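You operate a simulated robot arm through the tools that you are given. There is no shell and no other tool. Be economical: measure what you need, move in short steps, check, and stop when the job is done.

Carry out the task below with a simulated two-armed robot. There is one attempt and no reset: what you move stays moved.

Task
Pick up the front large die with one hand, pass it to the other hand and put it on the shelf under the joining bench.

Only the result counts: the job must be done as asked and must still hold three seconds after the hand-in. Knocking over, shifting, dropping, spilling or breaking anything else fails it.

Robot
Two 7-joint arms with two-finger parallel grippers on one trunk, on a base that drives. Base frame: it is fixed to the floor where the robot stands at the start and does not move with it; the origin is under the middle of the robot, x ahead of it, y to its left, z up. Units: m, degrees, N and s.
The left shoulder is at the start at [0.07, 0.163, 1.095], the right one opposite. With the tool pointing down near the work surface each hand reaches from about 0.38 to 0.88 m from the robot's upright axis, wherever it stands, measured 20 degrees to its own side. Places, roughly: shelf under the joining bench [-2.2, -3.6, 0.3]. Payload 3.43 kg a hand.
The TCP of each hand is the grasp point between the finger pads, 0.034 m short of the fingertips. In the tool frame z runs along the fingers and y along their closing line. Largest opening 0.128 m; finger width 0.024, thickness 0.012; the body of the gripper, 0.048 by 0.13 m, starts 0.096 m behind the TCP.
Orientation is that of the tool frame in the base frame, as [roll, pitch, yaw] about the fixed x, y, z axes, in that order (R = Rz(yaw) Ry(pitch) Rx(roll)). With the fingers straight down and closing along the base's y, the tool's x points along the base's -x, its y along +y and its z along -z.

Tools
- The arms move only by the tool play_rows. It takes "left_targets", "right_targets" or both (then of equal length, played together; a hand with none holds still); each is a list of rows, each a list of 7 numbers: the turn, a rotation vector about the base's x, y, z in units of 120 degrees (1.0 is 120 degrees), then the shift along the base's x, y, z in units of 400 mm (1.0 is 400 mm), then the finger opening in m, from 0 to 0.128. In form: [[rx, ry, rz, dx, dy, dz, fingers], ...]. A call has 1 to 20 rows; each row is the pose to reach, as a shift and turn from the pose commanded when the call began. A call with a number of a shift or a turn outside -1 to 1 is refused whole. Rows are played at 5 a second. More than 0.05 m and 8.6 degrees between two rows, or a gripper value outside its range, and nothing of the call is played. Where a pose cannot be reached the arm comes as near as it can. A force on the tool above 40 N (or 10 N above the force at the start of the call, whichever is more), or a blocked arm, ends the call early, and 0.2 s more pass. Each finger travels about 0.153 m/s and halts on what it meets, pressing with about 34 N; the grip force reading is that of the motor and also rises with nothing between the fingers. The clock runs only during rows and for 0.2 s after the last one: add rows that repeat a pose to give the fingers time. It gives the time, the measured TCP pose, the force on the tool (base axes), the opening and the grip force at its end, in the units of the frame above (readings bear some noise), with the torque about the TCP (base axes, N m) and any sound that the robot's microphone picked up.
- Cameras (640 x 400 px; columns grow to the right, rows downward): "scene" is now at [0.1334, -0.0261, 1.32]; the picture's right is [-0.33, -0.94, 0.00], its down [-0.56, 0.19, -0.81] and it looks along [0.76, -0.27, -0.59] (base axes); focal length 282 px, centre (320, 200). "left" rides on the left gripper at [0.076, 0.011, -0.16] in its tool frame; the picture's right is [-0.15, 0.99, 0.00], its down [-0.88, -0.13, -0.46] and it looks along [-0.45, -0.07, 0.89] (tool axes); focal length 234 px, centre (320, 200). "right" rides on the right gripper at [0.076, -0.011, -0.16] in its tool frame; the picture's right is [0.15, 0.99, 0.00], its down [-0.88, 0.13, -0.46] and it looks along [-0.45, 0.07, 0.89] (tool axes); focal length 234 px, centre (320, 200). There is no depth. A picture from a camera that has moved, and an enlarged one, comes with that camera's place and axes in the base frame and with its lens.
- grab_frame(camera): a new picture of that camera. No time passes.
- raise_lower(by): slides the trunk up (or, below 0, down) by that many m; the arms and the scene camera ride with it, the base frame stays. It gives what a move gives, with no picture.
- steer(legs): drives the robot by 1 to 6 legs, each [ahead, left, turn to the left] in m, m and degrees, along the robot's own axes; the way and the turn of a leg run together, so that a leg with both is an arc; at most 1.5 m and 180 degrees a leg. The arms and the cameras ride along, it lands a little off, and it stops where it bumps. It gives what a move gives.
- aim_head(pan, tilt): turns the head with the scene camera to pan (to the left, within 86 degrees either way) and tilt (down, from -29 to 69), counted from straight ahead of the robot. It gives what a move gives.
- enlarge(camera, box): a new picture of the part [left, top, right, bottom] of that camera's present view, enlarged. No time passes.
- close_job(): hands the job in; it is judged then, once.

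Work in short steps. Places have to be worked out from the pictures, the camera data and where the tool is seen: move nearer, look again, correct. Check each grasp and each placing, and mend what went wrong. You have 120 turns and 92 pictures in all, those below and enlarged ones among them. Open the grippers and draw the arms clear of the work before you hand the job in, unless the task says otherwise; then end with one line.

The tools are called after "Request:" by a JSON object that holds its "api" and its "payload". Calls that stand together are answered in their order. play_rows: Moves the arms, as the interface text tells. Its arguments: {"type":"object","properties":{"left_targets":{"type":"array"},"right_targets":{"type":"array"}},"required":[]} The other tools are called the same way: raise_lower (by) slides the trunk up or down; steer (legs) drives the base; aim_head (pan, tilt) turns the head that bears the scene camera; grab_frame (camera) takes a picture; enlarge (camera, box) takes an enlarged picture of a part of a camera's view; close_job () hands the job in.

At the start:

```text
time: 0.0
left_tool_pos: [0.5951, -0.0133, 1.1319]
left_tool_rot: [-180.0, -0.1, -179.9]
left_ft_force: [-0.4, 1.0, 0.7]
left_wrist_torque: [0.02, 0.03, 0.03]
left_finger_gap: 0.128
left_finger_force: 0.0
right_tool_pos: [0.4189, -0.4306, 1.1291]
right_tool_rot: [-179.9, 0.0, 180.0]
right_ft_force: [0.1, -0.7, -0.3]
right_wrist_torque: [-0.01, 0.0, -0.05]
right_finger_gap: 0.1278
right_finger_force: 0.0
trunk travel left (down, up): [-0.575, 0.365]
robot x, y, heading: [0.001, 0.0014, 0.0]
head pan, tilt: [-19.3, 36.1]
```

scene: 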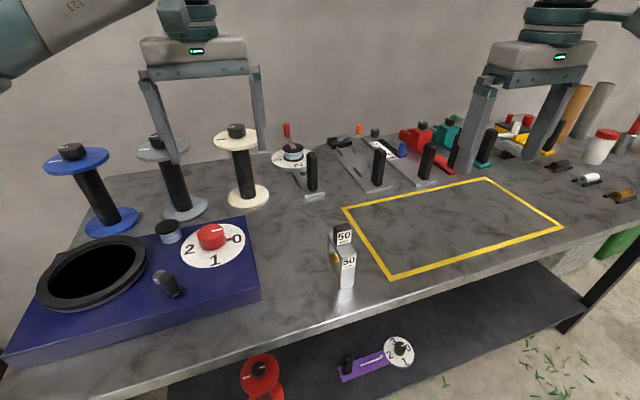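
right: 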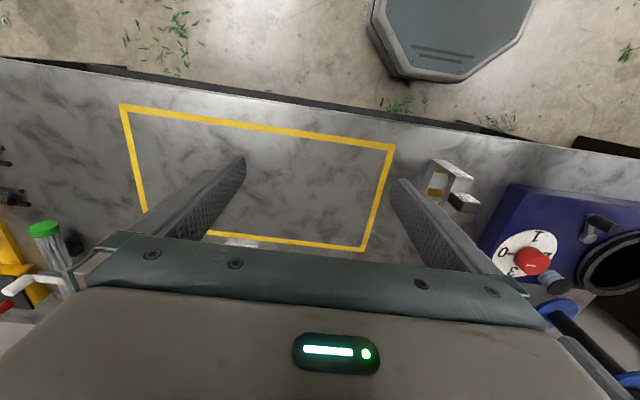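
left: 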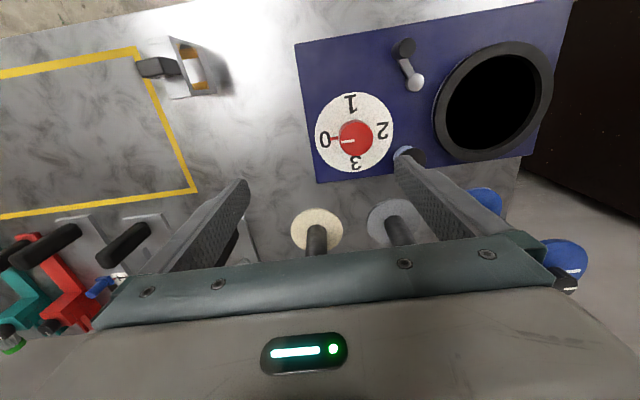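

I start by looking more closely at the objects on the bench to find out which are the dies.

Request:
{"api": "enlarge", "payload": {"camera": "scene", "box": [260, 100, 460, 300]}}

Request:
{"api": "enlarge", "payload": {"camera": "scene", "box": [440, 80, 640, 220]}}

Request:
{"api": "enlarge", "payload": {"camera": "left", "box": [100, 20, 260, 120]}}

```text
2.00 times, centred on (360, 200) of scene
camera zoom: at [0.1334, -0.0261, 1.32], right [-0.33, -0.94, 0.0], down [-0.56, 0.19, -0.81], along [0.76, -0.27, -0.59], focal length 565 px, centre (240, 200)
```

zoom: 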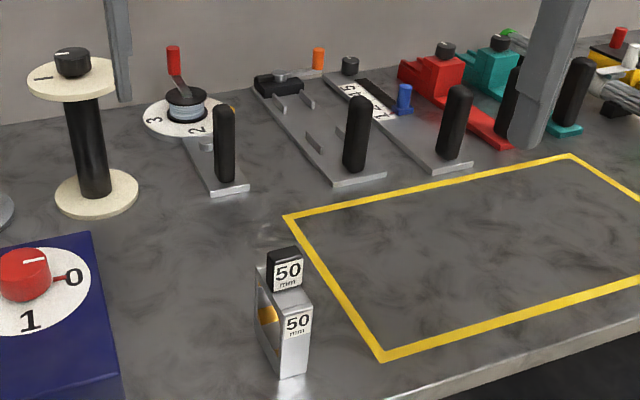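

```text
2.86 times, centred on (540, 150) of scene
camera zoom: at [0.1334, -0.0261, 1.32], right [-0.33, -0.94, 0.0], down [-0.56, 0.19, -0.81], along [0.76, -0.27, -0.59], focal length 807 px, centre (-309, 343)
```

zoom: 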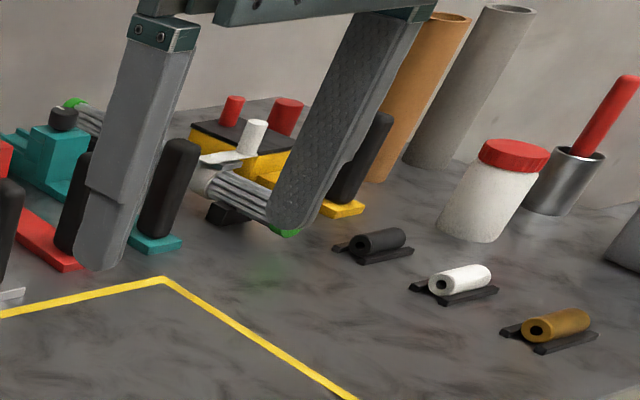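

```text
4.00 times, centred on (180, 70) of left
camera zoom: at [0.5218, -0.0007, 1.2911], right [0.15, 0.99, 0.0], down [0.88, -0.13, 0.46], along [0.45, -0.07, -0.89], focal length 937 px, centre (880, 720)
```

zoom: 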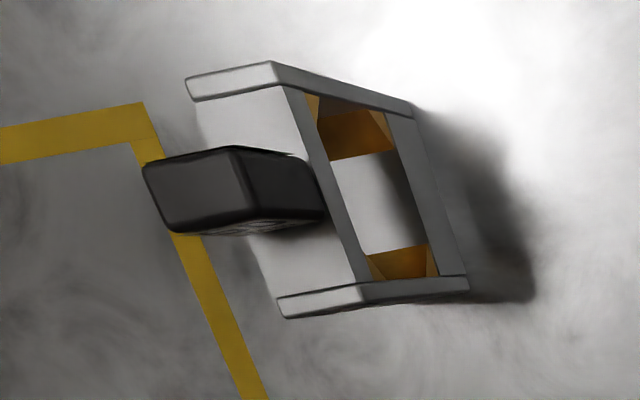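

No die is obvious here; the room has other benches, so I look around with the head.

Request:
{"api": "aim_head", "payload": {"pan": -80, "tilt": 25}}

Request:
{"api": "grab_frame", "payload": {"camera": "scene"}}

Request:
{"api": "aim_head", "payload": {"pan": 60, "tilt": 25}}

Request:
{"api": "grab_frame", "payload": {"camera": "scene"}}

Request:
{"api": "aim_head", "payload": {"pan": 0, "tilt": 55}}

Request:
{"api": "grab_frame", "payload": {"camera": "scene"}}

```text
time: 1.3
left_tool_pos: [0.5962, -0.0128, 1.1322]
left_tool_rot: [-180.0, 0.0, 180.0]
left_ft_force: [0.8, 0.2, -0.1]
left_wrist_torque: [-0.01, 0.01, 0.01]
left_finger_gap: 0.1281
left_finger_force: 0.0
right_tool_pos: [0.4193, -0.4308, 1.1293]
right_tool_rot: [-180.0, 0.0, -180.0]
right_ft_force: [0.7, 0.2, -1.0]
right_wrist_torque: [0.02, -0.02, -0.01]
right_finger_gap: 0.1282
right_finger_force: 0.1
trunk travel left (down, up): [-0.575, 0.365]
robot x, y, heading: [0.0003, -0.0017, 0.0]
head pan, tilt: [-80.0, 25.0]
```

```text
85 pictures are left
camera scene: at [0.0669, -0.088, 1.3373], right [-0.98, -0.17, 0.0], down [-0.07, 0.42, -0.91], along [0.16, -0.89, -0.42], focal length 282 px, centre (320, 200)
```

scene: 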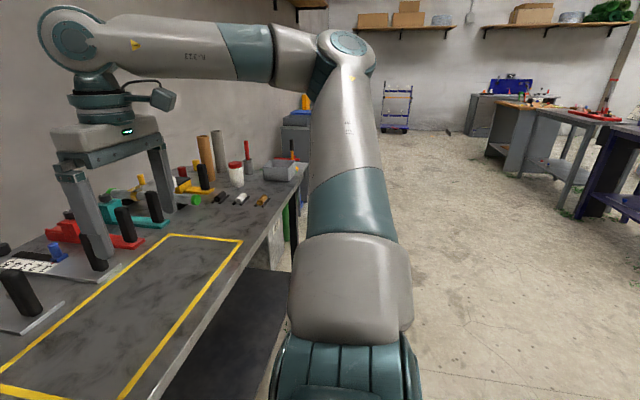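

```text
time: 3.5
left_tool_pos: [0.5969, -0.0126, 1.1323]
left_tool_rot: [-180.0, 0.0, 180.0]
left_ft_force: [-0.4, -0.6, -0.2]
left_wrist_torque: [0.01, 0.01, -0.02]
left_finger_gap: 0.128
left_finger_force: 0.0
right_tool_pos: [0.4202, -0.4301, 1.1293]
right_tool_rot: [-179.9, 0.1, 180.0]
right_ft_force: [-0.5, 0.2, -0.3]
right_wrist_torque: [0.02, 0.02, -0.01]
right_finger_gap: 0.1277
right_finger_force: 0.0
trunk travel left (down, up): [-0.575, 0.365]
robot x, y, heading: [-0.0, -0.0001, -0.0]
head pan, tilt: [60.0, 25.0]
```

```text
84 pictures are left
camera scene: at [0.0969, 0.0825, 1.3374], right [0.87, -0.5, 0.0], down [-0.21, -0.37, -0.91], along [0.45, 0.78, -0.42], focal length 282 px, centre (320, 200)
```

scene: 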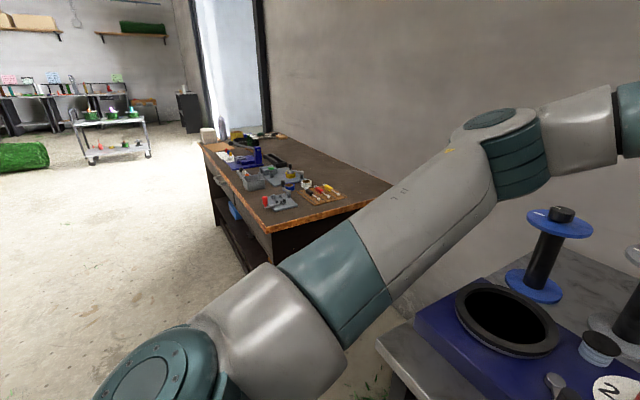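

```text
time: 4.8
left_tool_pos: [0.5969, -0.013, 1.1314]
left_tool_rot: [-180.0, 0.0, -180.0]
left_ft_force: [-0.2, -0.2, -0.5]
left_wrist_torque: [0.01, 0.0, -0.03]
left_finger_gap: 0.128
left_finger_force: 0.1
right_tool_pos: [0.4196, -0.4292, 1.1302]
right_tool_rot: [179.9, 0.0, -180.0]
right_ft_force: [0.6, 0.0, 0.5]
right_wrist_torque: [0.02, -0.01, 0.01]
right_finger_gap: 0.1279
right_finger_force: 0.1
trunk travel left (down, up): [-0.575, 0.365]
robot x, y, heading: [-0.0007, -0.0035, 0.1]
head pan, tilt: [0.0, 55.0]
```

```text
83 pictures are left
camera scene: at [0.1229, 0.0028, 1.2934], right [0.0, -1.0, 0.0], down [-0.82, 0.0, -0.57], along [0.57, 0.0, -0.82], focal length 282 px, centre (320, 200)
```

scene: 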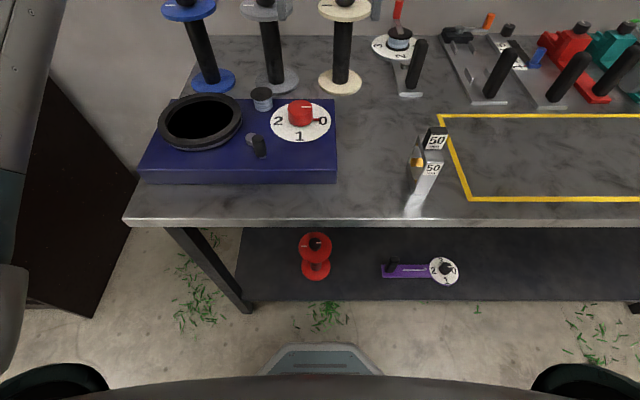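

The marked "50" block is a candidate, but "front" implies several dies. I examine it and then the other benches.

Request:
{"api": "enlarge", "payload": {"camera": "scene", "box": [380, 110, 480, 230]}}

Request:
{"api": "enlarge", "payload": {"camera": "right", "box": [380, 130, 520, 230]}}

Request:
{"api": "enlarge", "payload": {"camera": "right", "box": [0, 120, 160, 320]}}

Request:
{"api": "aim_head", "payload": {"pan": 66, "tilt": 20}}

Request:
{"api": "enlarge", "payload": {"camera": "scene", "box": [200, 80, 420, 220]}}

Request:
{"api": "aim_head", "payload": {"pan": -86, "tilt": 15}}

Request:
{"api": "enlarge", "payload": {"camera": "scene", "box": [340, 100, 640, 280]}}

```text
3.33 times, centred on (430, 170) of scene
camera zoom: at [0.1229, 0.0028, 1.2934], right [0.0, -1.0, 0.0], down [-0.82, 0.0, -0.57], along [0.57, 0.0, -0.82], focal length 941 px, centre (-47, 300)
```

zoom: 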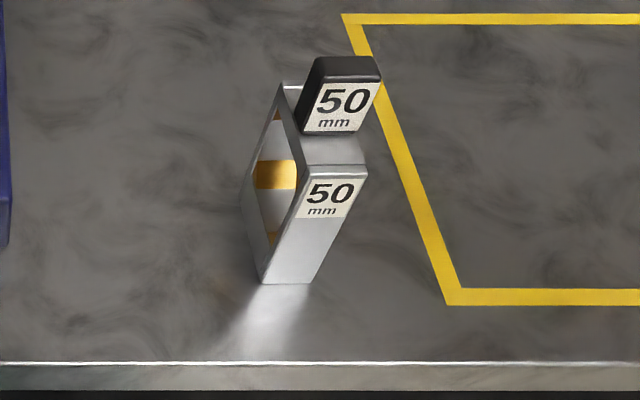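

```text
4.00 times, centred on (450, 180) of right
camera zoom: at [0.3432, -0.4426, 1.2897], right [-0.15, 0.99, 0.0], down [0.88, 0.13, 0.46], along [0.45, 0.07, -0.89], focal length 937 px, centre (-200, 280)
```

zoom: 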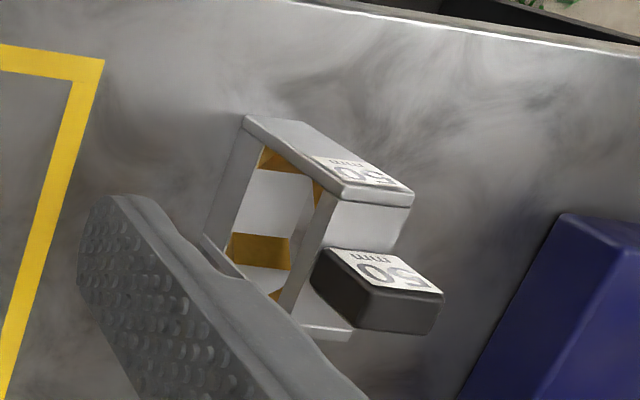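

```text
2.00 times, centred on (80, 220) of right
camera zoom: at [0.3432, -0.4426, 1.2897], right [-0.15, 0.99, 0.0], down [0.88, 0.13, 0.46], along [0.45, 0.07, -0.89], focal length 468 px, centre (800, 160)
```

zoom: 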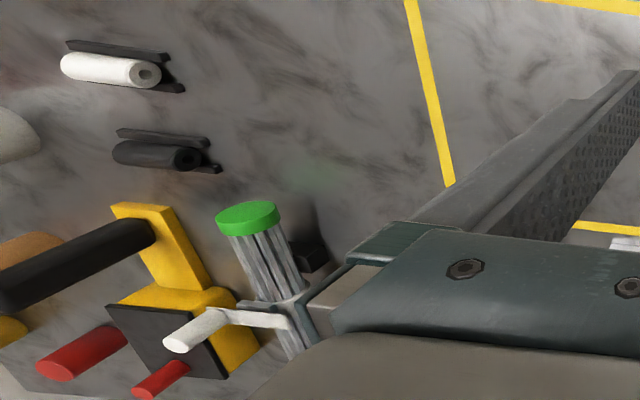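

```text
time: 6.2
left_tool_pos: [0.5956, -0.0134, 1.1319]
left_tool_rot: [-180.0, 0.0, 180.0]
left_ft_force: [0.7, -0.1, 0.5]
left_wrist_torque: [0.0, 0.02, 0.02]
left_finger_gap: 0.1282
left_finger_force: 0.1
right_tool_pos: [0.4191, -0.43, 1.1301]
right_tool_rot: [-179.9, 0.0, -179.9]
right_ft_force: [0.9, 0.1, 0.1]
right_wrist_torque: [0.03, -0.03, 0.02]
right_finger_gap: 0.1281
right_finger_force: 0.0
trunk travel left (down, up): [-0.575, 0.365]
robot x, y, heading: [-0.0023, 0.0018, -0.1]
head pan, tilt: [66.0, 20.0]
```

```text
2.86 times, centred on (310, 150) of scene
camera zoom: at [0.0887, 0.0878, 1.3454], right [0.91, -0.41, 0.0], down [-0.14, -0.31, -0.94], along [0.38, 0.86, -0.34], focal length 807 px, centre (349, 343)
```

zoom: 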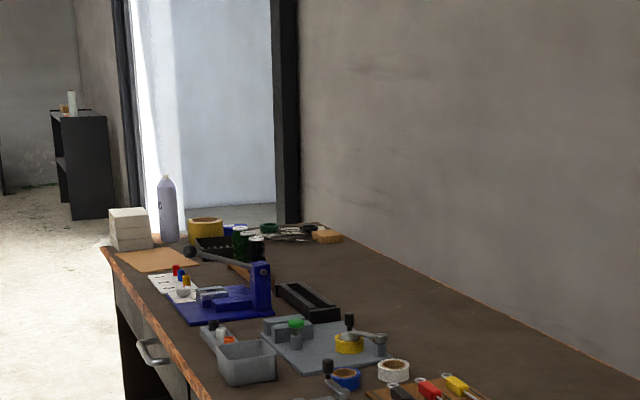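

```text
time: 8.6
left_tool_pos: [0.5967, -0.0141, 1.1318]
left_tool_rot: [-180.0, 0.1, 180.0]
left_ft_force: [-0.7, -0.1, 0.2]
left_wrist_torque: [0.0, -0.02, 0.0]
left_finger_gap: 0.1281
left_finger_force: 0.1
right_tool_pos: [0.419, -0.43, 1.1291]
right_tool_rot: [-180.0, 0.0, -180.0]
right_ft_force: [0.3, 0.1, 0.1]
right_wrist_torque: [-0.02, 0.02, -0.01]
right_finger_gap: 0.1279
right_finger_force: 0.0
trunk travel left (down, up): [-0.575, 0.365]
robot x, y, heading: [0.0003, -0.0028, 0.2]
head pan, tilt: [-85.9, 15.0]
```

```text
2.13 times, centred on (490, 190) of scene
camera zoom: at [0.0575, -0.0904, 1.3536], right [-1.0, -0.07, 0.0], down [-0.02, 0.26, -0.97], along [0.07, -0.96, -0.26], focal length 602 px, centre (-43, 221)
```

zoom: 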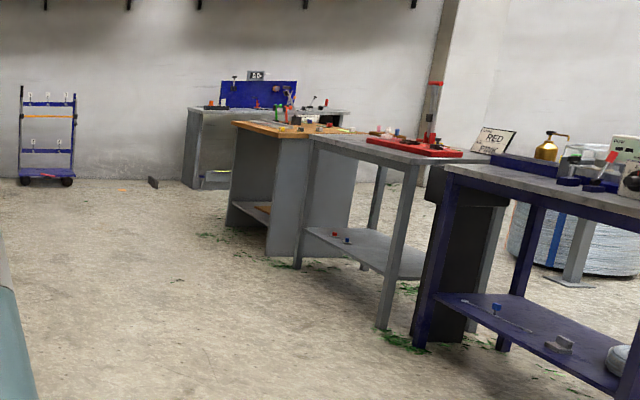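

The shelf at the joining bench is likely the grey one with small red and blue items. I back away from this bench and turn to view the rest of the room.

Request:
{"api": "steer", "payload": {"legs": [[-0.7, 0, 0], [0, 0, -90]]}}

Request:
{"api": "aim_head", "payload": {"pan": 0, "tilt": 15}}

Request:
{"api": "grab_frame", "payload": {"camera": "scene"}}

Request:
{"api": "aim_head", "payload": {"pan": -75, "tilt": 15}}

Request:
{"api": "grab_frame", "payload": {"camera": "scene"}}

```text
time: 12.3
left_tool_pos: [-0.0445, 0.0027, 1.1313]
left_tool_rot: [-180.0, -0.2, -179.5]
left_ft_force: [1.0, 0.7, 0.3]
left_wrist_torque: [-0.02, 0.04, 0.02]
left_finger_gap: 0.1281
left_finger_force: 0.0
right_tool_pos: [-0.2196, -0.4156, 1.1282]
right_tool_rot: [179.9, -0.3, -179.5]
right_ft_force: [-0.1, 0.1, 0.9]
right_wrist_torque: [-0.02, 0.05, 0.01]
right_finger_gap: 0.128
right_finger_force: 0.0
trunk travel left (down, up): [-0.575, 0.365]
robot x, y, heading: [-0.6451, 0.0119, 0.5]
head pan, tilt: [-85.9, 15.0]
stopped in leg 1: the robot was blocked; the commanded pose is now the measured one
```

```text
time: 13.9
left_tool_pos: [-0.047, 0.0029, 1.1301]
left_tool_rot: [-179.9, -0.1, -179.6]
left_ft_force: [-0.2, -0.1, -0.3]
left_wrist_torque: [0.02, 0.0, -0.03]
left_finger_gap: 0.128
left_finger_force: 0.1
right_tool_pos: [-0.2224, -0.4168, 1.1292]
right_tool_rot: [179.8, 0.0, -179.6]
right_ft_force: [-0.8, 0.4, -0.1]
right_wrist_torque: [-0.03, 0.0, -0.01]
right_finger_gap: 0.1278
right_finger_force: 0.0
trunk travel left (down, up): [-0.575, 0.365]
robot x, y, heading: [-0.6418, 0.0084, 0.5]
head pan, tilt: [0.0, 15.0]
```

```text
77 pictures are left
camera scene: at [-0.5001, 0.0151, 1.3536], right [0.01, -1.0, 0.0], down [-0.26, 0.0, -0.97], along [0.97, 0.01, -0.26], focal length 282 px, centre (320, 200)
```

scene: 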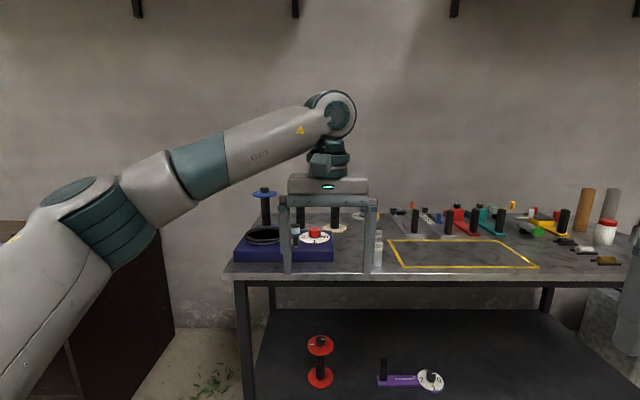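

```text
time: 15.4
left_tool_pos: [-0.0469, 0.0034, 1.1314]
left_tool_rot: [179.9, -0.1, -179.6]
left_ft_force: [0.9, -0.8, 0.0]
left_wrist_torque: [0.03, 0.03, 0.02]
left_finger_gap: 0.1278
left_finger_force: 0.1
right_tool_pos: [-0.2205, -0.4172, 1.1296]
right_tool_rot: [179.9, -0.1, -179.6]
right_ft_force: [0.0, -0.4, 0.5]
right_wrist_torque: [-0.02, -0.06, -0.04]
right_finger_gap: 0.1279
right_finger_force: 0.0
trunk travel left (down, up): [-0.575, 0.365]
robot x, y, heading: [-0.6432, 0.0099, 0.1]
head pan, tilt: [-75.0, 15.0]
```

```text
76 pictures are left
camera scene: at [-0.5686, -0.0756, 1.3536], right [-0.96, -0.27, 0.0], down [-0.07, 0.25, -0.97], along [0.26, -0.93, -0.26], focal length 282 px, centre (320, 200)
```

scene: 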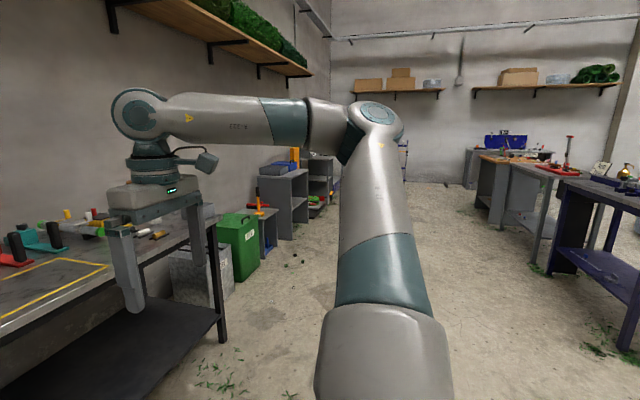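

Something stopped the base from behind. I move ahead slightly and turn right by 45° to see what is behind.

Request:
{"api": "steer", "payload": {"legs": [[0.15, 0, 0], [0, 0, -45]]}}

Request:
{"api": "aim_head", "payload": {"pan": -85, "tilt": 25}}

Request:
{"api": "grab_frame", "payload": {"camera": "scene"}}

```text
time: 18.8
left_tool_pos: [-0.0656, -0.4046, 1.1316]
left_tool_rot: [-180.0, -0.1, 136.9]
left_ft_force: [-0.3, 0.3, 0.7]
left_wrist_torque: [-0.01, -0.04, 0.02]
left_finger_gap: 0.128
left_finger_force: 0.2
right_tool_pos: [-0.4803, -0.5879, 1.1291]
right_tool_rot: [179.8, 0.0, 136.9]
right_ft_force: [-0.4, 0.3, 0.4]
right_wrist_torque: [0.0, -0.01, -0.02]
right_finger_gap: 0.1278
right_finger_force: 0.1
trunk travel left (down, up): [-0.575, 0.365]
robot x, y, heading: [-0.4909, 0.0151, -43.4]
head pan, tilt: [-75.0, 15.0]
```

```text
time: 19.5
left_tool_pos: [-0.0666, -0.4053, 1.1322]
left_tool_rot: [-180.0, 0.0, 136.9]
left_ft_force: [-0.6, 0.9, -0.3]
left_wrist_torque: [0.01, -0.02, -0.01]
left_finger_gap: 0.128
left_finger_force: 0.0
right_tool_pos: [-0.4806, -0.5878, 1.1292]
right_tool_rot: [180.0, -0.1, 136.9]
right_ft_force: [0.7, -0.4, 0.0]
right_wrist_torque: [0.01, -0.02, 0.0]
right_finger_gap: 0.128
right_finger_force: 0.1
trunk travel left (down, up): [-0.575, 0.365]
robot x, y, heading: [-0.4931, 0.0141, -43.3]
head pan, tilt: [-85.0, 25.0]
```

```text
75 pictures are left
camera scene: at [-0.5126, -0.0914, 1.3374], right [-0.79, 0.62, 0.0], down [0.26, 0.33, -0.91], along [-0.56, -0.71, -0.42], focal length 282 px, centre (320, 200)
```

scene: 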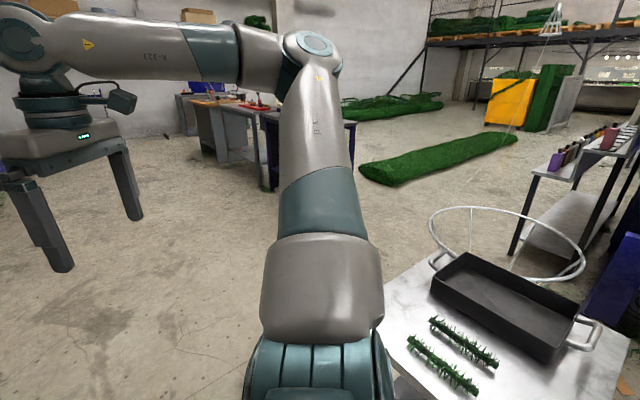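

Request:
{"api": "enlarge", "payload": {"camera": "scene", "box": [500, 40, 640, 200]}}

Request:
{"api": "steer", "payload": {"legs": [[0, 0, -60]]}}

Request:
{"api": "aim_head", "payload": {"pan": -80, "tilt": 15}}

Request:
{"api": "grab_frame", "payload": {"camera": "scene"}}

Request:
{"api": "aim_head", "payload": {"pan": -20, "tilt": 15}}

Request:
{"api": "grab_frame", "payload": {"camera": "scene"}}

```text
2.50 times, centred on (570, 120) of scene
camera zoom: at [-0.5126, -0.0914, 1.3374], right [-0.79, 0.62, 0.0], down [0.26, 0.33, -0.91], along [-0.56, -0.71, -0.42], focal length 706 px, centre (-305, 400)
```

zoom: 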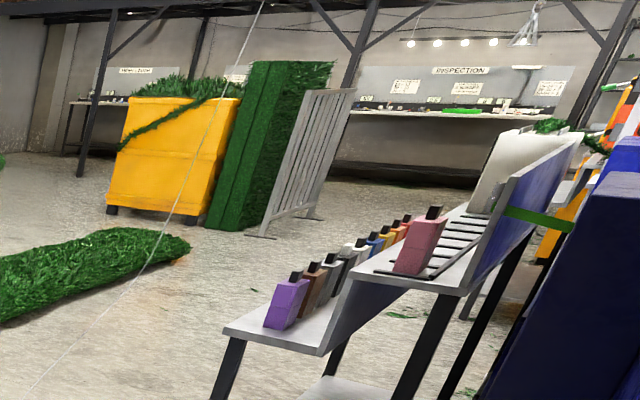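

```text
time: 22.5
left_tool_pos: [-0.6436, -0.5659, 1.131]
left_tool_rot: [-180.0, -0.1, 76.5]
left_ft_force: [0.3, 0.2, -0.4]
left_wrist_torque: [0.01, 0.03, -0.03]
left_finger_gap: 0.1279
left_finger_force: 0.0
right_tool_pos: [-1.0078, -0.2962, 1.1295]
right_tool_rot: [179.9, -0.1, 76.6]
right_ft_force: [-0.3, -0.3, 0.1]
right_wrist_torque: [-0.02, -0.01, 0.02]
right_finger_gap: 0.1279
right_finger_force: 0.1
trunk travel left (down, up): [-0.575, 0.365]
robot x, y, heading: [-0.492, 0.0109, -103.8]
head pan, tilt: [-85.0, 25.0]
```

```text
time: 23.2
left_tool_pos: [-0.6452, -0.5654, 1.132]
left_tool_rot: [179.9, -0.1, 76.7]
left_ft_force: [-0.3, 0.0, 0.1]
left_wrist_torque: [0.01, 0.03, 0.02]
left_finger_gap: 0.1282
left_finger_force: 0.0
right_tool_pos: [-1.0088, -0.2966, 1.1296]
right_tool_rot: [-180.0, -0.1, 76.5]
right_ft_force: [0.5, 0.1, 0.6]
right_wrist_torque: [-0.02, -0.01, 0.02]
right_finger_gap: 0.1281
right_finger_force: 0.0
trunk travel left (down, up): [-0.575, 0.365]
robot x, y, heading: [-0.4915, 0.0119, -103.2]
head pan, tilt: [-80.0, 15.0]
```

```text
73 pictures are left
camera scene: at [-0.5975, -0.0277, 1.3535], right [0.06, 1.0, 0.0], down [0.26, -0.02, -0.97], along [-0.96, 0.06, -0.26], focal length 282 px, centre (320, 200)
```

scene: 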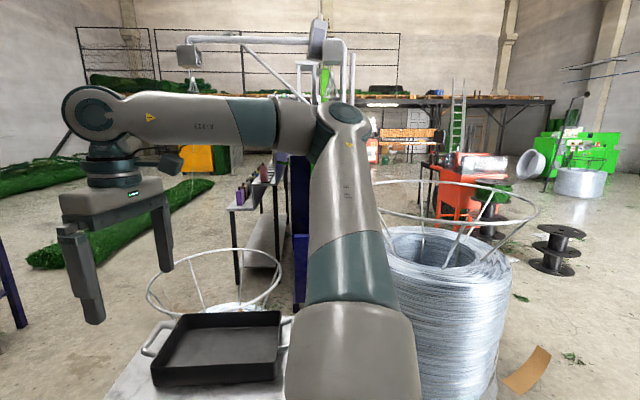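

```text
time: 24.6
left_tool_pos: [-0.6441, -0.5655, 1.1312]
left_tool_rot: [-180.0, 0.0, 76.6]
left_ft_force: [0.5, -0.4, -0.7]
left_wrist_torque: [0.02, -0.02, 0.0]
left_finger_gap: 0.1281
left_finger_force: 0.1
right_tool_pos: [-1.0092, -0.2963, 1.1291]
right_tool_rot: [180.0, -0.1, 76.6]
right_ft_force: [0.3, -0.2, 0.9]
right_wrist_torque: [-0.02, -0.01, 0.03]
right_finger_gap: 0.1281
right_finger_force: 0.1
trunk travel left (down, up): [-0.575, 0.365]
robot x, y, heading: [-0.4918, 0.0181, -103.4]
head pan, tilt: [-20.0, 15.0]
```

```text
72 pictures are left
camera scene: at [-0.5557, -0.1112, 1.3536], right [-0.83, 0.55, 0.0], down [0.14, 0.22, -0.97], along [-0.53, -0.81, -0.26], focal length 282 px, centre (320, 200)
```

scene: 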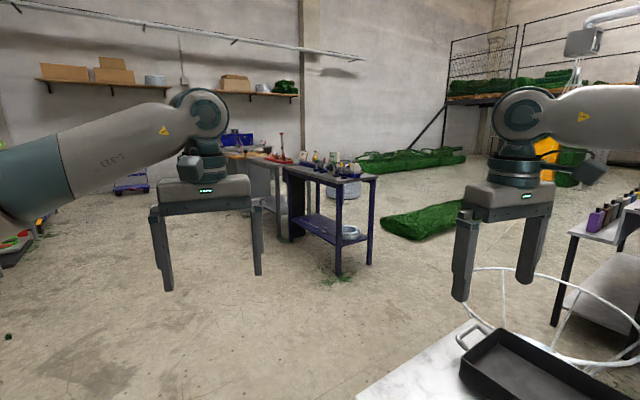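

Request:
{"api": "enlarge", "payload": {"camera": "scene", "box": [220, 120, 380, 240]}}

Request:
{"api": "enlarge", "payload": {"camera": "scene", "box": [560, 180, 640, 260]}}

```text
3.33 times, centred on (300, 180) of scene
camera zoom: at [-0.5557, -0.1112, 1.3536], right [-0.83, 0.55, 0.0], down [0.14, 0.22, -0.97], along [-0.53, -0.81, -0.26], focal length 941 px, centre (387, 267)
```

zoom: 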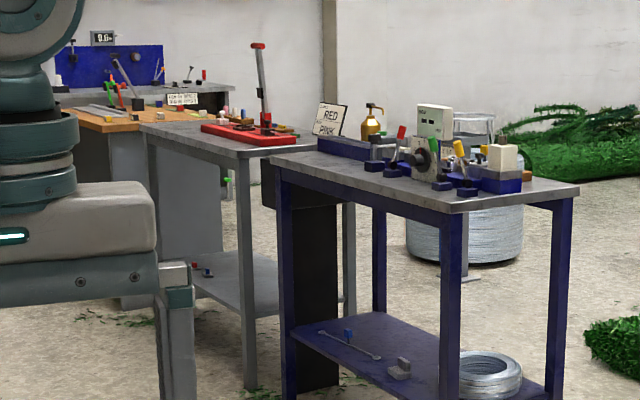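

```text
5.00 times, centred on (600, 220) of scene
camera zoom: at [-0.5557, -0.1112, 1.3536], right [-0.83, 0.55, 0.0], down [0.14, 0.22, -0.97], along [-0.53, -0.81, -0.26], focal length 1412 px, centre (-1080, 100)
```

zoom: 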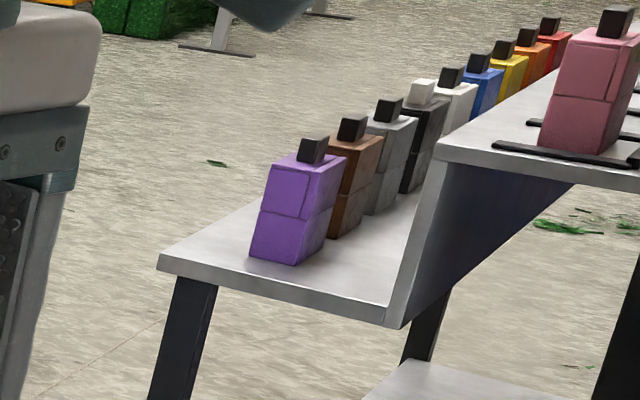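

The coloured split blocks on the rack look like the dies, with a large pink one on the upper tier. I drive into the open aisle and face the rack.

Request:
{"api": "steer", "payload": {"legs": [[1.2, 0, 0], [0, 0, -70]]}}

Request:
{"api": "aim_head", "payload": {"pan": -15, "tilt": 15}}

Request:
{"api": "grab_frame", "payload": {"camera": "scene"}}

```text
time: 33.5
left_tool_pos: [-1.353, -1.2082, 1.1324]
left_tool_rot: [-180.0, -0.1, 8.5]
left_ft_force: [0.7, 1.0, -0.8]
left_wrist_torque: [0.0, 0.02, 0.01]
left_finger_gap: 0.1281
left_finger_force: 0.1
right_tool_pos: [-1.2371, -0.7691, 1.1299]
right_tool_rot: [179.9, -0.1, 8.4]
right_ft_force: [0.5, 1.2, 0.0]
right_wrist_torque: [0.01, 0.0, 0.03]
right_finger_gap: 0.1282
right_finger_force: 0.1
trunk travel left (down, up): [-0.575, 0.365]
robot x, y, heading: [-0.7616, -1.1311, -171.7]
head pan, tilt: [-20.0, 15.0]
```

```text
time: 34.2
left_tool_pos: [-1.3536, -1.2077, 1.1317]
left_tool_rot: [-180.0, -0.1, 8.5]
left_ft_force: [0.3, 0.4, 0.1]
left_wrist_torque: [0.01, -0.02, 0.0]
left_finger_gap: 0.128
left_finger_force: 0.0
right_tool_pos: [-1.2386, -0.7698, 1.1284]
right_tool_rot: [179.9, -0.1, 8.4]
right_ft_force: [0.1, 0.1, 0.6]
right_wrist_torque: [0.01, 0.01, -0.02]
right_finger_gap: 0.128
right_finger_force: 0.1
trunk travel left (down, up): [-0.575, 0.365]
robot x, y, heading: [-0.7608, -1.1302, -171.7]
head pan, tilt: [-15.0, 15.0]
```

```text
69 pictures are left
camera scene: at [-0.9022, -1.1275, 1.3536], right [0.12, 0.99, 0.0], down [0.26, -0.03, -0.97], along [-0.96, 0.11, -0.26], focal length 282 px, centre (320, 200)
```

scene: 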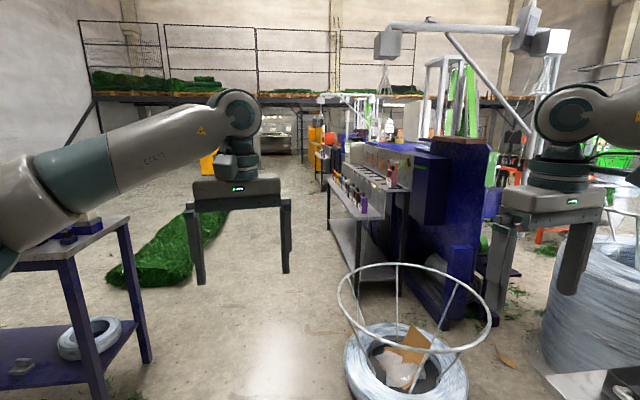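

Request:
{"api": "enlarge", "payload": {"camera": "scene", "box": [310, 120, 430, 250]}}

```text
3.08 times, centred on (370, 185) of scene
camera zoom: at [-0.9022, -1.1275, 1.3536], right [0.12, 0.99, 0.0], down [0.26, -0.03, -0.97], along [-0.96, 0.11, -0.26], focal length 869 px, centre (166, 246)
```

zoom: 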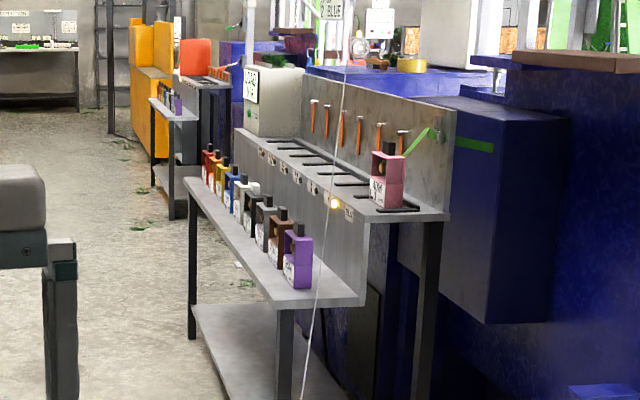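

These blocks have handles and labels like the "50 mm" block. I go closer, staying in the middle of the aisle, to read them.

Request:
{"api": "steer", "payload": {"legs": [[1.0, 0.2, 0]]}}

Request:
{"api": "aim_head", "payload": {"pan": -55, "tilt": 25}}

Request:
{"api": "grab_frame", "payload": {"camera": "scene"}}

Request:
{"api": "aim_head", "payload": {"pan": 60, "tilt": 25}}

Request:
{"api": "grab_frame", "payload": {"camera": "scene"}}

```text
time: 39.5
left_tool_pos: [-2.3363, -1.5432, 1.1318]
left_tool_rot: [-180.0, 0.0, 7.9]
left_ft_force: [0.5, 0.0, 0.3]
left_wrist_torque: [0.03, 0.01, 0.03]
left_finger_gap: 0.1279
left_finger_force: 0.1
right_tool_pos: [-2.2179, -1.1058, 1.1303]
right_tool_rot: [179.9, 0.0, 7.7]
right_ft_force: [0.0, 0.3, 0.2]
right_wrist_torque: [0.01, 0.01, 0.03]
right_finger_gap: 0.1277
right_finger_force: 0.0
trunk travel left (down, up): [-0.575, 0.365]
robot x, y, heading: [-1.7437, -1.4771, -172.3]
head pan, tilt: [-15.0, 15.0]
```

```text
time: 40.6
left_tool_pos: [-2.3362, -1.5433, 1.1312]
left_tool_rot: [-180.0, -0.1, 7.9]
left_ft_force: [0.0, -0.8, 0.3]
left_wrist_torque: [-0.02, 0.01, -0.01]
left_finger_gap: 0.128
left_finger_force: 0.1
right_tool_pos: [-2.2156, -1.1064, 1.1281]
right_tool_rot: [179.9, -0.1, 7.8]
right_ft_force: [-1.1, 0.2, 0.1]
right_wrist_torque: [0.01, -0.04, 0.0]
right_finger_gap: 0.1279
right_finger_force: 0.0
trunk travel left (down, up): [-0.575, 0.365]
robot x, y, heading: [-1.7452, -1.4732, -172.7]
head pan, tilt: [-55.0, 25.0]
```

```text
67 pictures are left
camera scene: at [-1.8547, -1.4118, 1.3374], right [0.73, 0.68, 0.0], down [0.29, -0.31, -0.91], along [-0.62, 0.67, -0.42], focal length 282 px, centre (320, 200)
```

scene: 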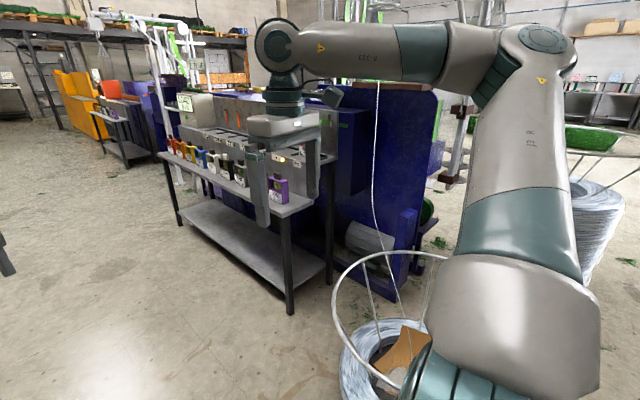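

```text
time: 42.6
left_tool_pos: [-2.3353, -1.5432, 1.1312]
left_tool_rot: [-180.0, 0.0, 7.8]
left_ft_force: [-0.2, 0.9, 0.6]
left_wrist_torque: [0.01, -0.02, -0.02]
left_finger_gap: 0.128
left_finger_force: 0.1
right_tool_pos: [-2.216, -1.1065, 1.1295]
right_tool_rot: [180.0, -0.1, 7.8]
right_ft_force: [-0.3, 0.8, -0.5]
right_wrist_torque: [0.0, -0.04, -0.02]
right_finger_gap: 0.1278
right_finger_force: 0.0
trunk travel left (down, up): [-0.575, 0.365]
robot x, y, heading: [-1.739, -1.4769, -172.4]
head pan, tilt: [60.0, 25.0]
```

```text
66 pictures are left
camera scene: at [-1.827, -1.5647, 1.3374], right [-0.93, 0.38, 0.0], down [0.16, 0.39, -0.91], along [-0.34, -0.84, -0.42], focal length 282 px, centre (320, 200)
```

scene: 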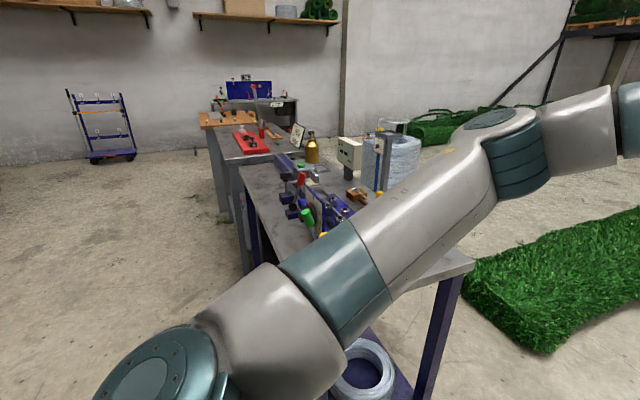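

Request:
{"api": "enlarge", "payload": {"camera": "scene", "box": [190, 60, 400, 250]}}

Request:
{"api": "aim_head", "payload": {"pan": -55, "tilt": 25}}

Request:
{"api": "enlarge", "payload": {"camera": "scene", "box": [150, 90, 340, 230]}}

```text
2.11 times, centred on (295, 155) of scene
camera zoom: at [-1.827, -1.5647, 1.3374], right [-0.93, 0.38, 0.0], down [0.16, 0.39, -0.91], along [-0.34, -0.84, -0.42], focal length 594 px, centre (373, 295)
```

zoom: 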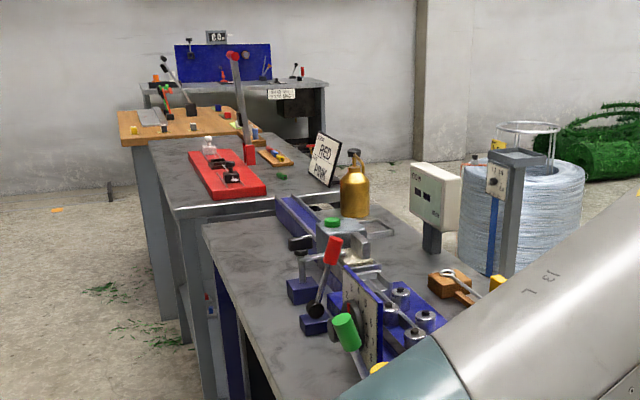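

```text
time: 44.5
left_tool_pos: [-2.3369, -1.5432, 1.1318]
left_tool_rot: [179.9, -0.1, 7.8]
left_ft_force: [0.6, 0.2, 0.4]
left_wrist_torque: [0.03, 0.0, 0.01]
left_finger_gap: 0.1279
left_finger_force: 0.0
right_tool_pos: [-2.2165, -1.1064, 1.1287]
right_tool_rot: [179.9, -0.1, 7.8]
right_ft_force: [0.1, 0.5, 0.2]
right_wrist_torque: [-0.03, -0.04, 0.01]
right_finger_gap: 0.1281
right_finger_force: 0.1
trunk travel left (down, up): [-0.575, 0.365]
robot x, y, heading: [-1.7428, -1.4764, -172.4]
head pan, tilt: [-55.0, 25.0]
```

```text
2.86 times, centred on (245, 160) of scene
camera zoom: at [-1.8546, -1.4118, 1.3374], right [0.73, 0.68, 0.0], down [0.29, -0.31, -0.91], along [-0.62, 0.67, -0.42], focal length 807 px, centre (534, 314)
```

zoom: 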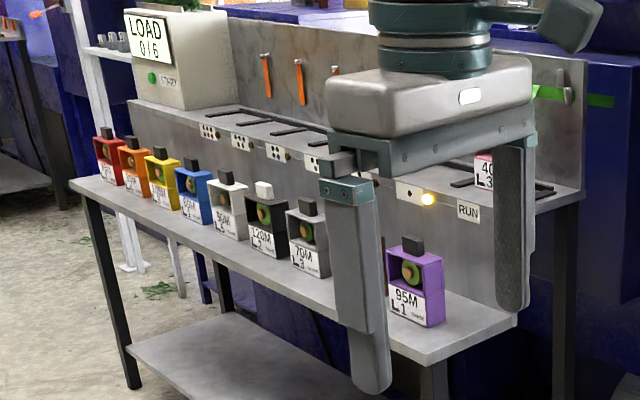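

Those are labelled wire canisters at a loader, not dies. The joining bench holds a red press with small coloured pieces nearby, so I drive in front of it.

Request:
{"api": "steer", "payload": {"legs": [[-0.5, 0, 0], [0, 1.5, 0], [0, 0.6, 0], [0, 0, -7]]}}

Request:
{"api": "aim_head", "payload": {"pan": 0, "tilt": 30}}

Request:
{"api": "grab_frame", "payload": {"camera": "scene"}}

```text
time: 57.9
left_tool_pos: [-1.553, -3.4711, 1.1316]
left_tool_rot: [180.0, 0.1, 1.9]
left_ft_force: [0.7, 1.1, -0.4]
left_wrist_torque: [0.01, 0.0, 0.0]
left_finger_gap: 0.1277
left_finger_force: 0.1
right_tool_pos: [-1.3878, -3.0485, 1.129]
right_tool_rot: [179.8, -0.1, 1.7]
right_ft_force: [0.2, -0.6, 0.0]
right_wrist_torque: [-0.01, 0.0, 0.02]
right_finger_gap: 0.128
right_finger_force: 0.0
trunk travel left (down, up): [-0.575, 0.365]
robot x, y, heading: [-0.9564, -3.4656, -178.3]
head pan, tilt: [-55.0, 25.0]
```

```text
time: 59.2
left_tool_pos: [-1.5536, -3.4713, 1.131]
left_tool_rot: [180.0, -0.1, 1.9]
left_ft_force: [0.0, -0.7, -0.1]
left_wrist_torque: [0.03, 0.0, 0.02]
left_finger_gap: 0.1282
left_finger_force: 0.0
right_tool_pos: [-1.3884, -3.0494, 1.1289]
right_tool_rot: [180.0, -0.1, 1.8]
right_ft_force: [0.2, 0.0, 0.2]
right_wrist_torque: [-0.03, 0.0, 0.01]
right_finger_gap: 0.1279
right_finger_force: 0.1
trunk travel left (down, up): [-0.575, 0.365]
robot x, y, heading: [-0.9541, -3.4659, -178.3]
head pan, tilt: [0.0, 30.0]
```

```text
63 pictures are left
camera scene: at [-1.0957, -3.467, 1.3294], right [-0.03, 1.0, 0.0], down [0.5, 0.02, -0.87], along [-0.87, -0.03, -0.5], focal length 282 px, centre (320, 200)
```

scene: 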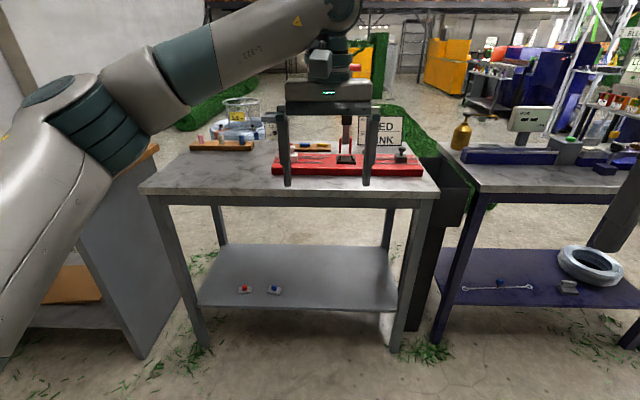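

Request:
{"api": "enlarge", "payload": {"camera": "scene", "box": [170, 90, 440, 200]}}

Request:
{"api": "enlarge", "payload": {"camera": "scene", "box": [190, 230, 400, 340]}}

Request:
{"api": "enlarge", "payload": {"camera": "left", "box": [0, 0, 640, 260]}}

```text
2.37 times, centred on (305, 145) of scene
camera zoom: at [-1.0957, -3.467, 1.3294], right [-0.03, 1.0, 0.0], down [0.5, 0.02, -0.87], along [-0.87, -0.03, -0.5], focal length 669 px, centre (356, 330)
```

zoom: 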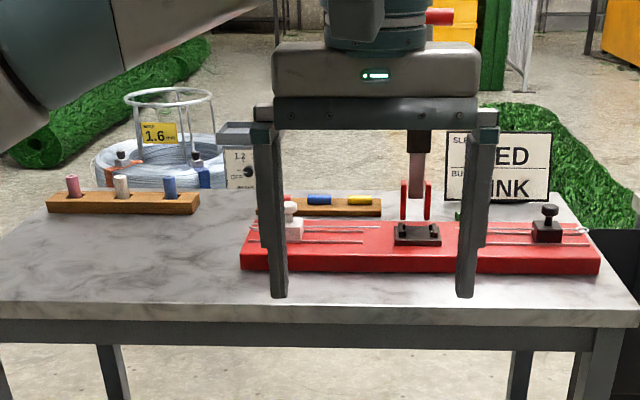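

```text
3.05 times, centred on (295, 285) of scene
camera zoom: at [-1.0957, -3.467, 1.3294], right [-0.03, 1.0, 0.0], down [0.5, 0.02, -0.87], along [-0.87, -0.03, -0.5], focal length 860 px, centre (396, -59)
```

zoom: 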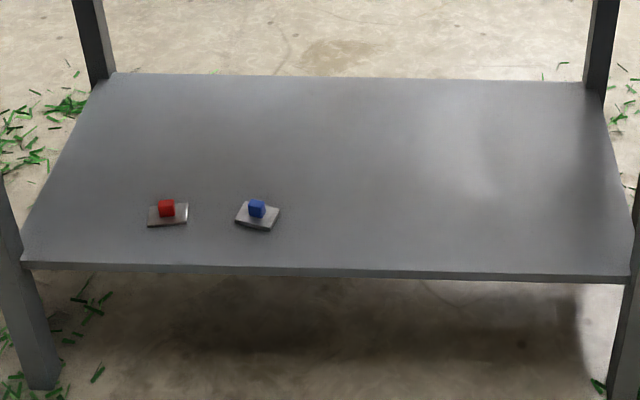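

```text
1.00 times, centred on (320, 130) of left
camera zoom: at [-1.4763, -3.4791, 1.2907], right [-0.11, -0.99, 0.0], down [-0.88, 0.1, 0.45], along [-0.45, 0.05, -0.89], focal length 234 px, centre (320, 270)
```

zoom: 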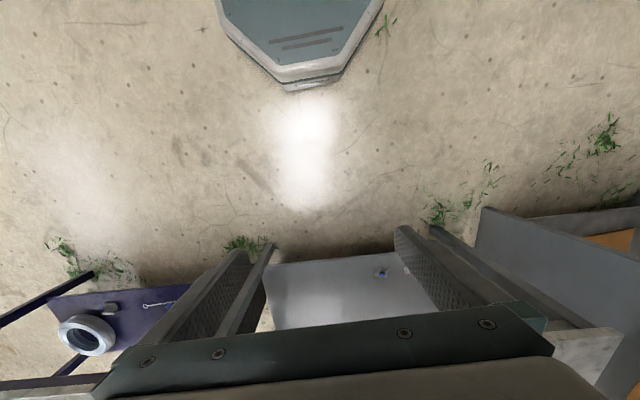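

The joining bench shelf holds two small plate dies (red, blue). The large ones must be elsewhere; I look at the wooden bench and the far bench to the left.

Request:
{"api": "steer", "payload": {"legs": [[0, 0.8, 0]]}}

Request:
{"api": "aim_head", "payload": {"pan": 10, "tilt": 25}}

Request:
{"api": "grab_frame", "payload": {"camera": "scene"}}

Request:
{"api": "aim_head", "payload": {"pan": 60, "tilt": 20}}

Request:
{"api": "grab_frame", "payload": {"camera": "scene"}}

```text
time: 63.5
left_tool_pos: [-1.5336, -4.2622, 1.131]
left_tool_rot: [-180.0, -0.1, 1.0]
left_ft_force: [0.4, 0.4, 1.2]
left_wrist_torque: [-0.02, 0.02, -0.03]
left_finger_gap: 0.1277
left_finger_force: 0.1
right_tool_pos: [-1.3631, -3.8427, 1.1293]
right_tool_rot: [179.9, -0.1, 1.0]
right_ft_force: [0.0, -0.6, -0.3]
right_wrist_torque: [0.03, 0.03, 0.01]
right_finger_gap: 0.1282
right_finger_force: 0.1
trunk travel left (down, up): [-0.575, 0.365]
robot x, y, heading: [-0.9328, -4.2663, -179.2]
head pan, tilt: [0.0, 30.0]
```

```text
time: 64.2
left_tool_pos: [-1.5341, -4.2632, 1.1311]
left_tool_rot: [179.9, 0.0, 1.0]
left_ft_force: [-1.1, 0.0, 0.4]
left_wrist_torque: [0.0, 0.0, 0.0]
left_finger_gap: 0.128
left_finger_force: 0.1
right_tool_pos: [-1.3633, -3.8427, 1.129]
right_tool_rot: [180.0, -0.2, 1.0]
right_ft_force: [-0.4, 1.0, -0.2]
right_wrist_torque: [-0.01, 0.04, 0.0]
right_finger_gap: 0.128
right_finger_force: 0.1
trunk travel left (down, up): [-0.575, 0.365]
robot x, y, heading: [-0.9393, -4.264, -178.9]
head pan, tilt: [10.0, 25.0]
```

```text
59 pictures are left
camera scene: at [-1.0765, -4.2808, 1.3373], right [-0.19, 0.98, 0.0], down [0.42, 0.08, -0.91], along [-0.89, -0.17, -0.42], focal length 282 px, centre (320, 200)
```

scene: 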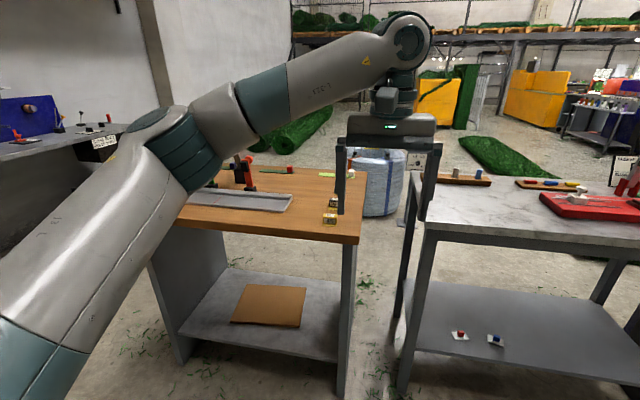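

```text
time: 65.4
left_tool_pos: [-1.5345, -4.2628, 1.132]
left_tool_rot: [179.9, -0.2, 1.0]
left_ft_force: [-0.8, 0.3, -0.1]
left_wrist_torque: [-0.01, -0.02, 0.03]
left_finger_gap: 0.1278
left_finger_force: 0.0
right_tool_pos: [-1.3637, -3.8432, 1.129]
right_tool_rot: [179.9, -0.1, 1.0]
right_ft_force: [-0.1, -0.3, 0.7]
right_wrist_torque: [-0.03, 0.03, 0.01]
right_finger_gap: 0.1282
right_finger_force: 0.1
trunk travel left (down, up): [-0.575, 0.365]
robot x, y, heading: [-0.9398, -4.2683, -179.1]
head pan, tilt: [60.0, 20.0]
```

```text
58 pictures are left
camera scene: at [-1.0313, -4.3447, 1.3455], right [-0.87, 0.49, 0.0], down [0.17, 0.3, -0.94], along [-0.46, -0.82, -0.34], focal length 282 px, centre (320, 200)
```

scene: 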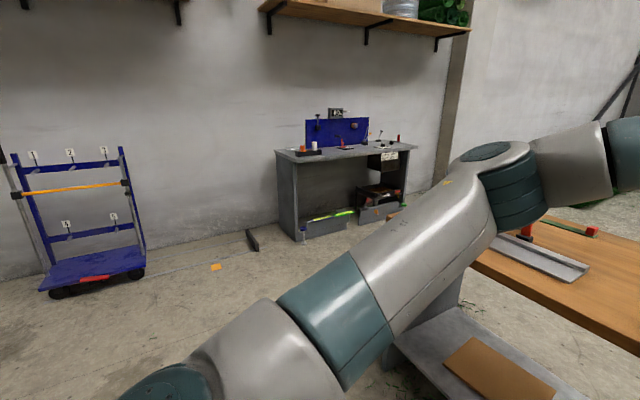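

Request:
{"api": "enlarge", "payload": {"camera": "scene", "box": [270, 100, 420, 240]}}

Request:
{"api": "aim_head", "payload": {"pan": 10, "tilt": 25}}

Request:
{"api": "enlarge", "payload": {"camera": "scene", "box": [180, 140, 370, 250]}}

```text
2.86 times, centred on (345, 170) of scene
camera zoom: at [-1.0313, -4.3447, 1.3455], right [-0.87, 0.49, 0.0], down [0.17, 0.3, -0.94], along [-0.46, -0.82, -0.34], focal length 807 px, centre (249, 286)
```

zoom: 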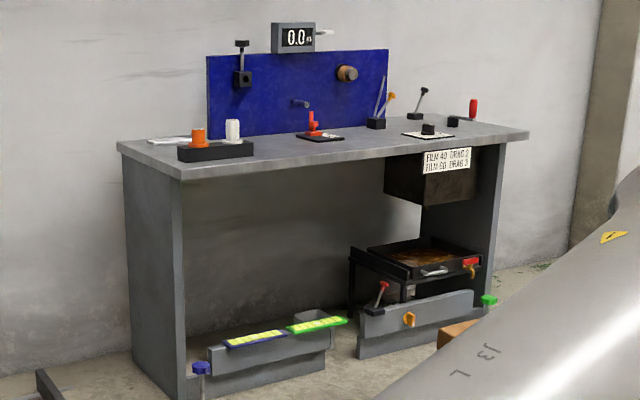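

```text
time: 66.5
left_tool_pos: [-1.5335, -4.2624, 1.1303]
left_tool_rot: [-179.9, -0.1, 0.9]
left_ft_force: [-0.2, 0.8, 0.4]
left_wrist_torque: [0.0, 0.04, 0.02]
left_finger_gap: 0.128
left_finger_force: 0.0
right_tool_pos: [-1.3631, -3.8424, 1.1299]
right_tool_rot: [179.9, -0.1, 1.0]
right_ft_force: [-0.6, 0.6, -0.6]
right_wrist_torque: [-0.02, -0.03, 0.04]
right_finger_gap: 0.128
right_finger_force: 0.0
trunk travel left (down, up): [-0.575, 0.365]
robot x, y, heading: [-0.9395, -4.2661, -178.9]
head pan, tilt: [10.0, 25.0]
```

```text
3.37 times, centred on (275, 195) of scene
camera zoom: at [-1.0765, -4.2809, 1.3374], right [-0.19, 0.98, 0.0], down [0.41, 0.08, -0.91], along [-0.89, -0.17, -0.42], focal length 951 px, centre (472, 217)
```

zoom: 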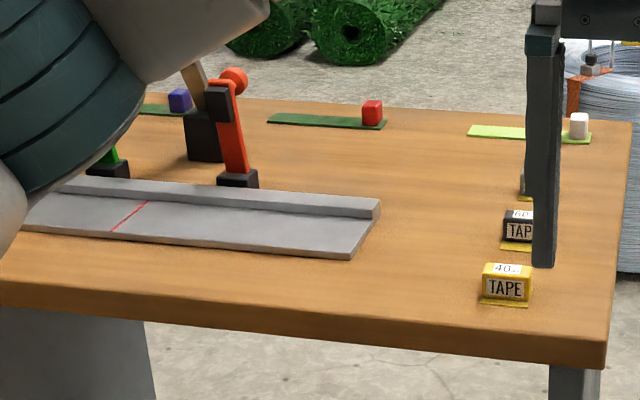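

No dies here either (tape gauges, film pieces). I drive back to inspect the remaining benches: the brown one beside the start bench first.

Request:
{"api": "steer", "payload": {"legs": [[-0.5, 0, 0], [0, 0, -90], [1.5, 0, 0], [1.5, 0, 0], [1.3, 0, 0]]}}

Request:
{"api": "aim_head", "payload": {"pan": -30, "tilt": 20}}

Request:
{"api": "grab_frame", "payload": {"camera": "scene"}}

```text
time: 91.0
left_tool_pos: [-0.714, 0.0925, 1.1304]
left_tool_rot: [180.0, 0.0, -81.8]
left_ft_force: [0.9, 0.3, -0.4]
left_wrist_torque: [-0.09, 0.03, 0.0]
left_finger_gap: 0.128
left_finger_force: 0.2
right_tool_pos: [-0.2771, -0.0197, 1.128]
right_tool_rot: [179.9, -0.3, -81.5]
right_ft_force: [0.5, 0.6, -0.3]
right_wrist_torque: [-0.07, 0.0, -0.02]
right_finger_gap: 0.128
right_finger_force: 0.0
trunk travel left (down, up): [-0.575, 0.365]
robot x, y, heading: [-0.6459, -0.5027, 98.5]
head pan, tilt: [10.0, 25.0]
stopped in leg 5: the robot was blocked; the commanded pose is now the measured one
```

```text
time: 92.1
left_tool_pos: [-0.7147, 0.0897, 1.1334]
left_tool_rot: [-179.9, 0.1, -81.7]
left_ft_force: [0.7, 0.0, -0.7]
left_wrist_torque: [-0.04, -0.02, 0.01]
left_finger_gap: 0.1281
left_finger_force: 0.1
right_tool_pos: [-0.2791, -0.0232, 1.1306]
right_tool_rot: [179.9, -0.1, -81.5]
right_ft_force: [1.1, -0.1, -1.2]
right_wrist_torque: [-0.02, -0.02, -0.03]
right_finger_gap: 0.128
right_finger_force: 0.0
trunk travel left (down, up): [-0.575, 0.365]
robot x, y, heading: [-0.6437, -0.5029, 98.5]
head pan, tilt: [-30.0, 20.0]
```

```text
55 pictures are left
camera scene: at [-0.6151, -0.3626, 1.3453], right [0.93, -0.37, 0.0], down [-0.13, -0.32, -0.94], along [0.34, 0.87, -0.34], focal length 282 px, centre (320, 200)
```

scene: 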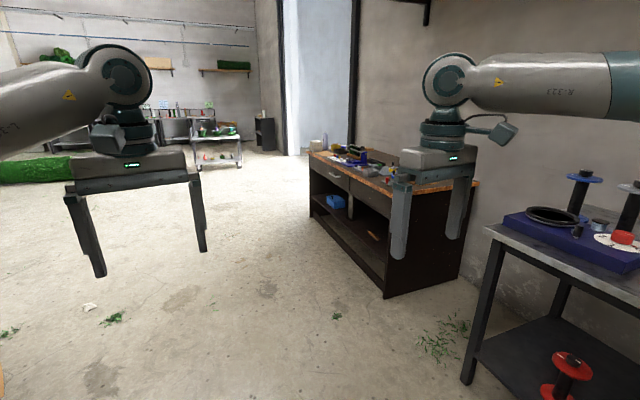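

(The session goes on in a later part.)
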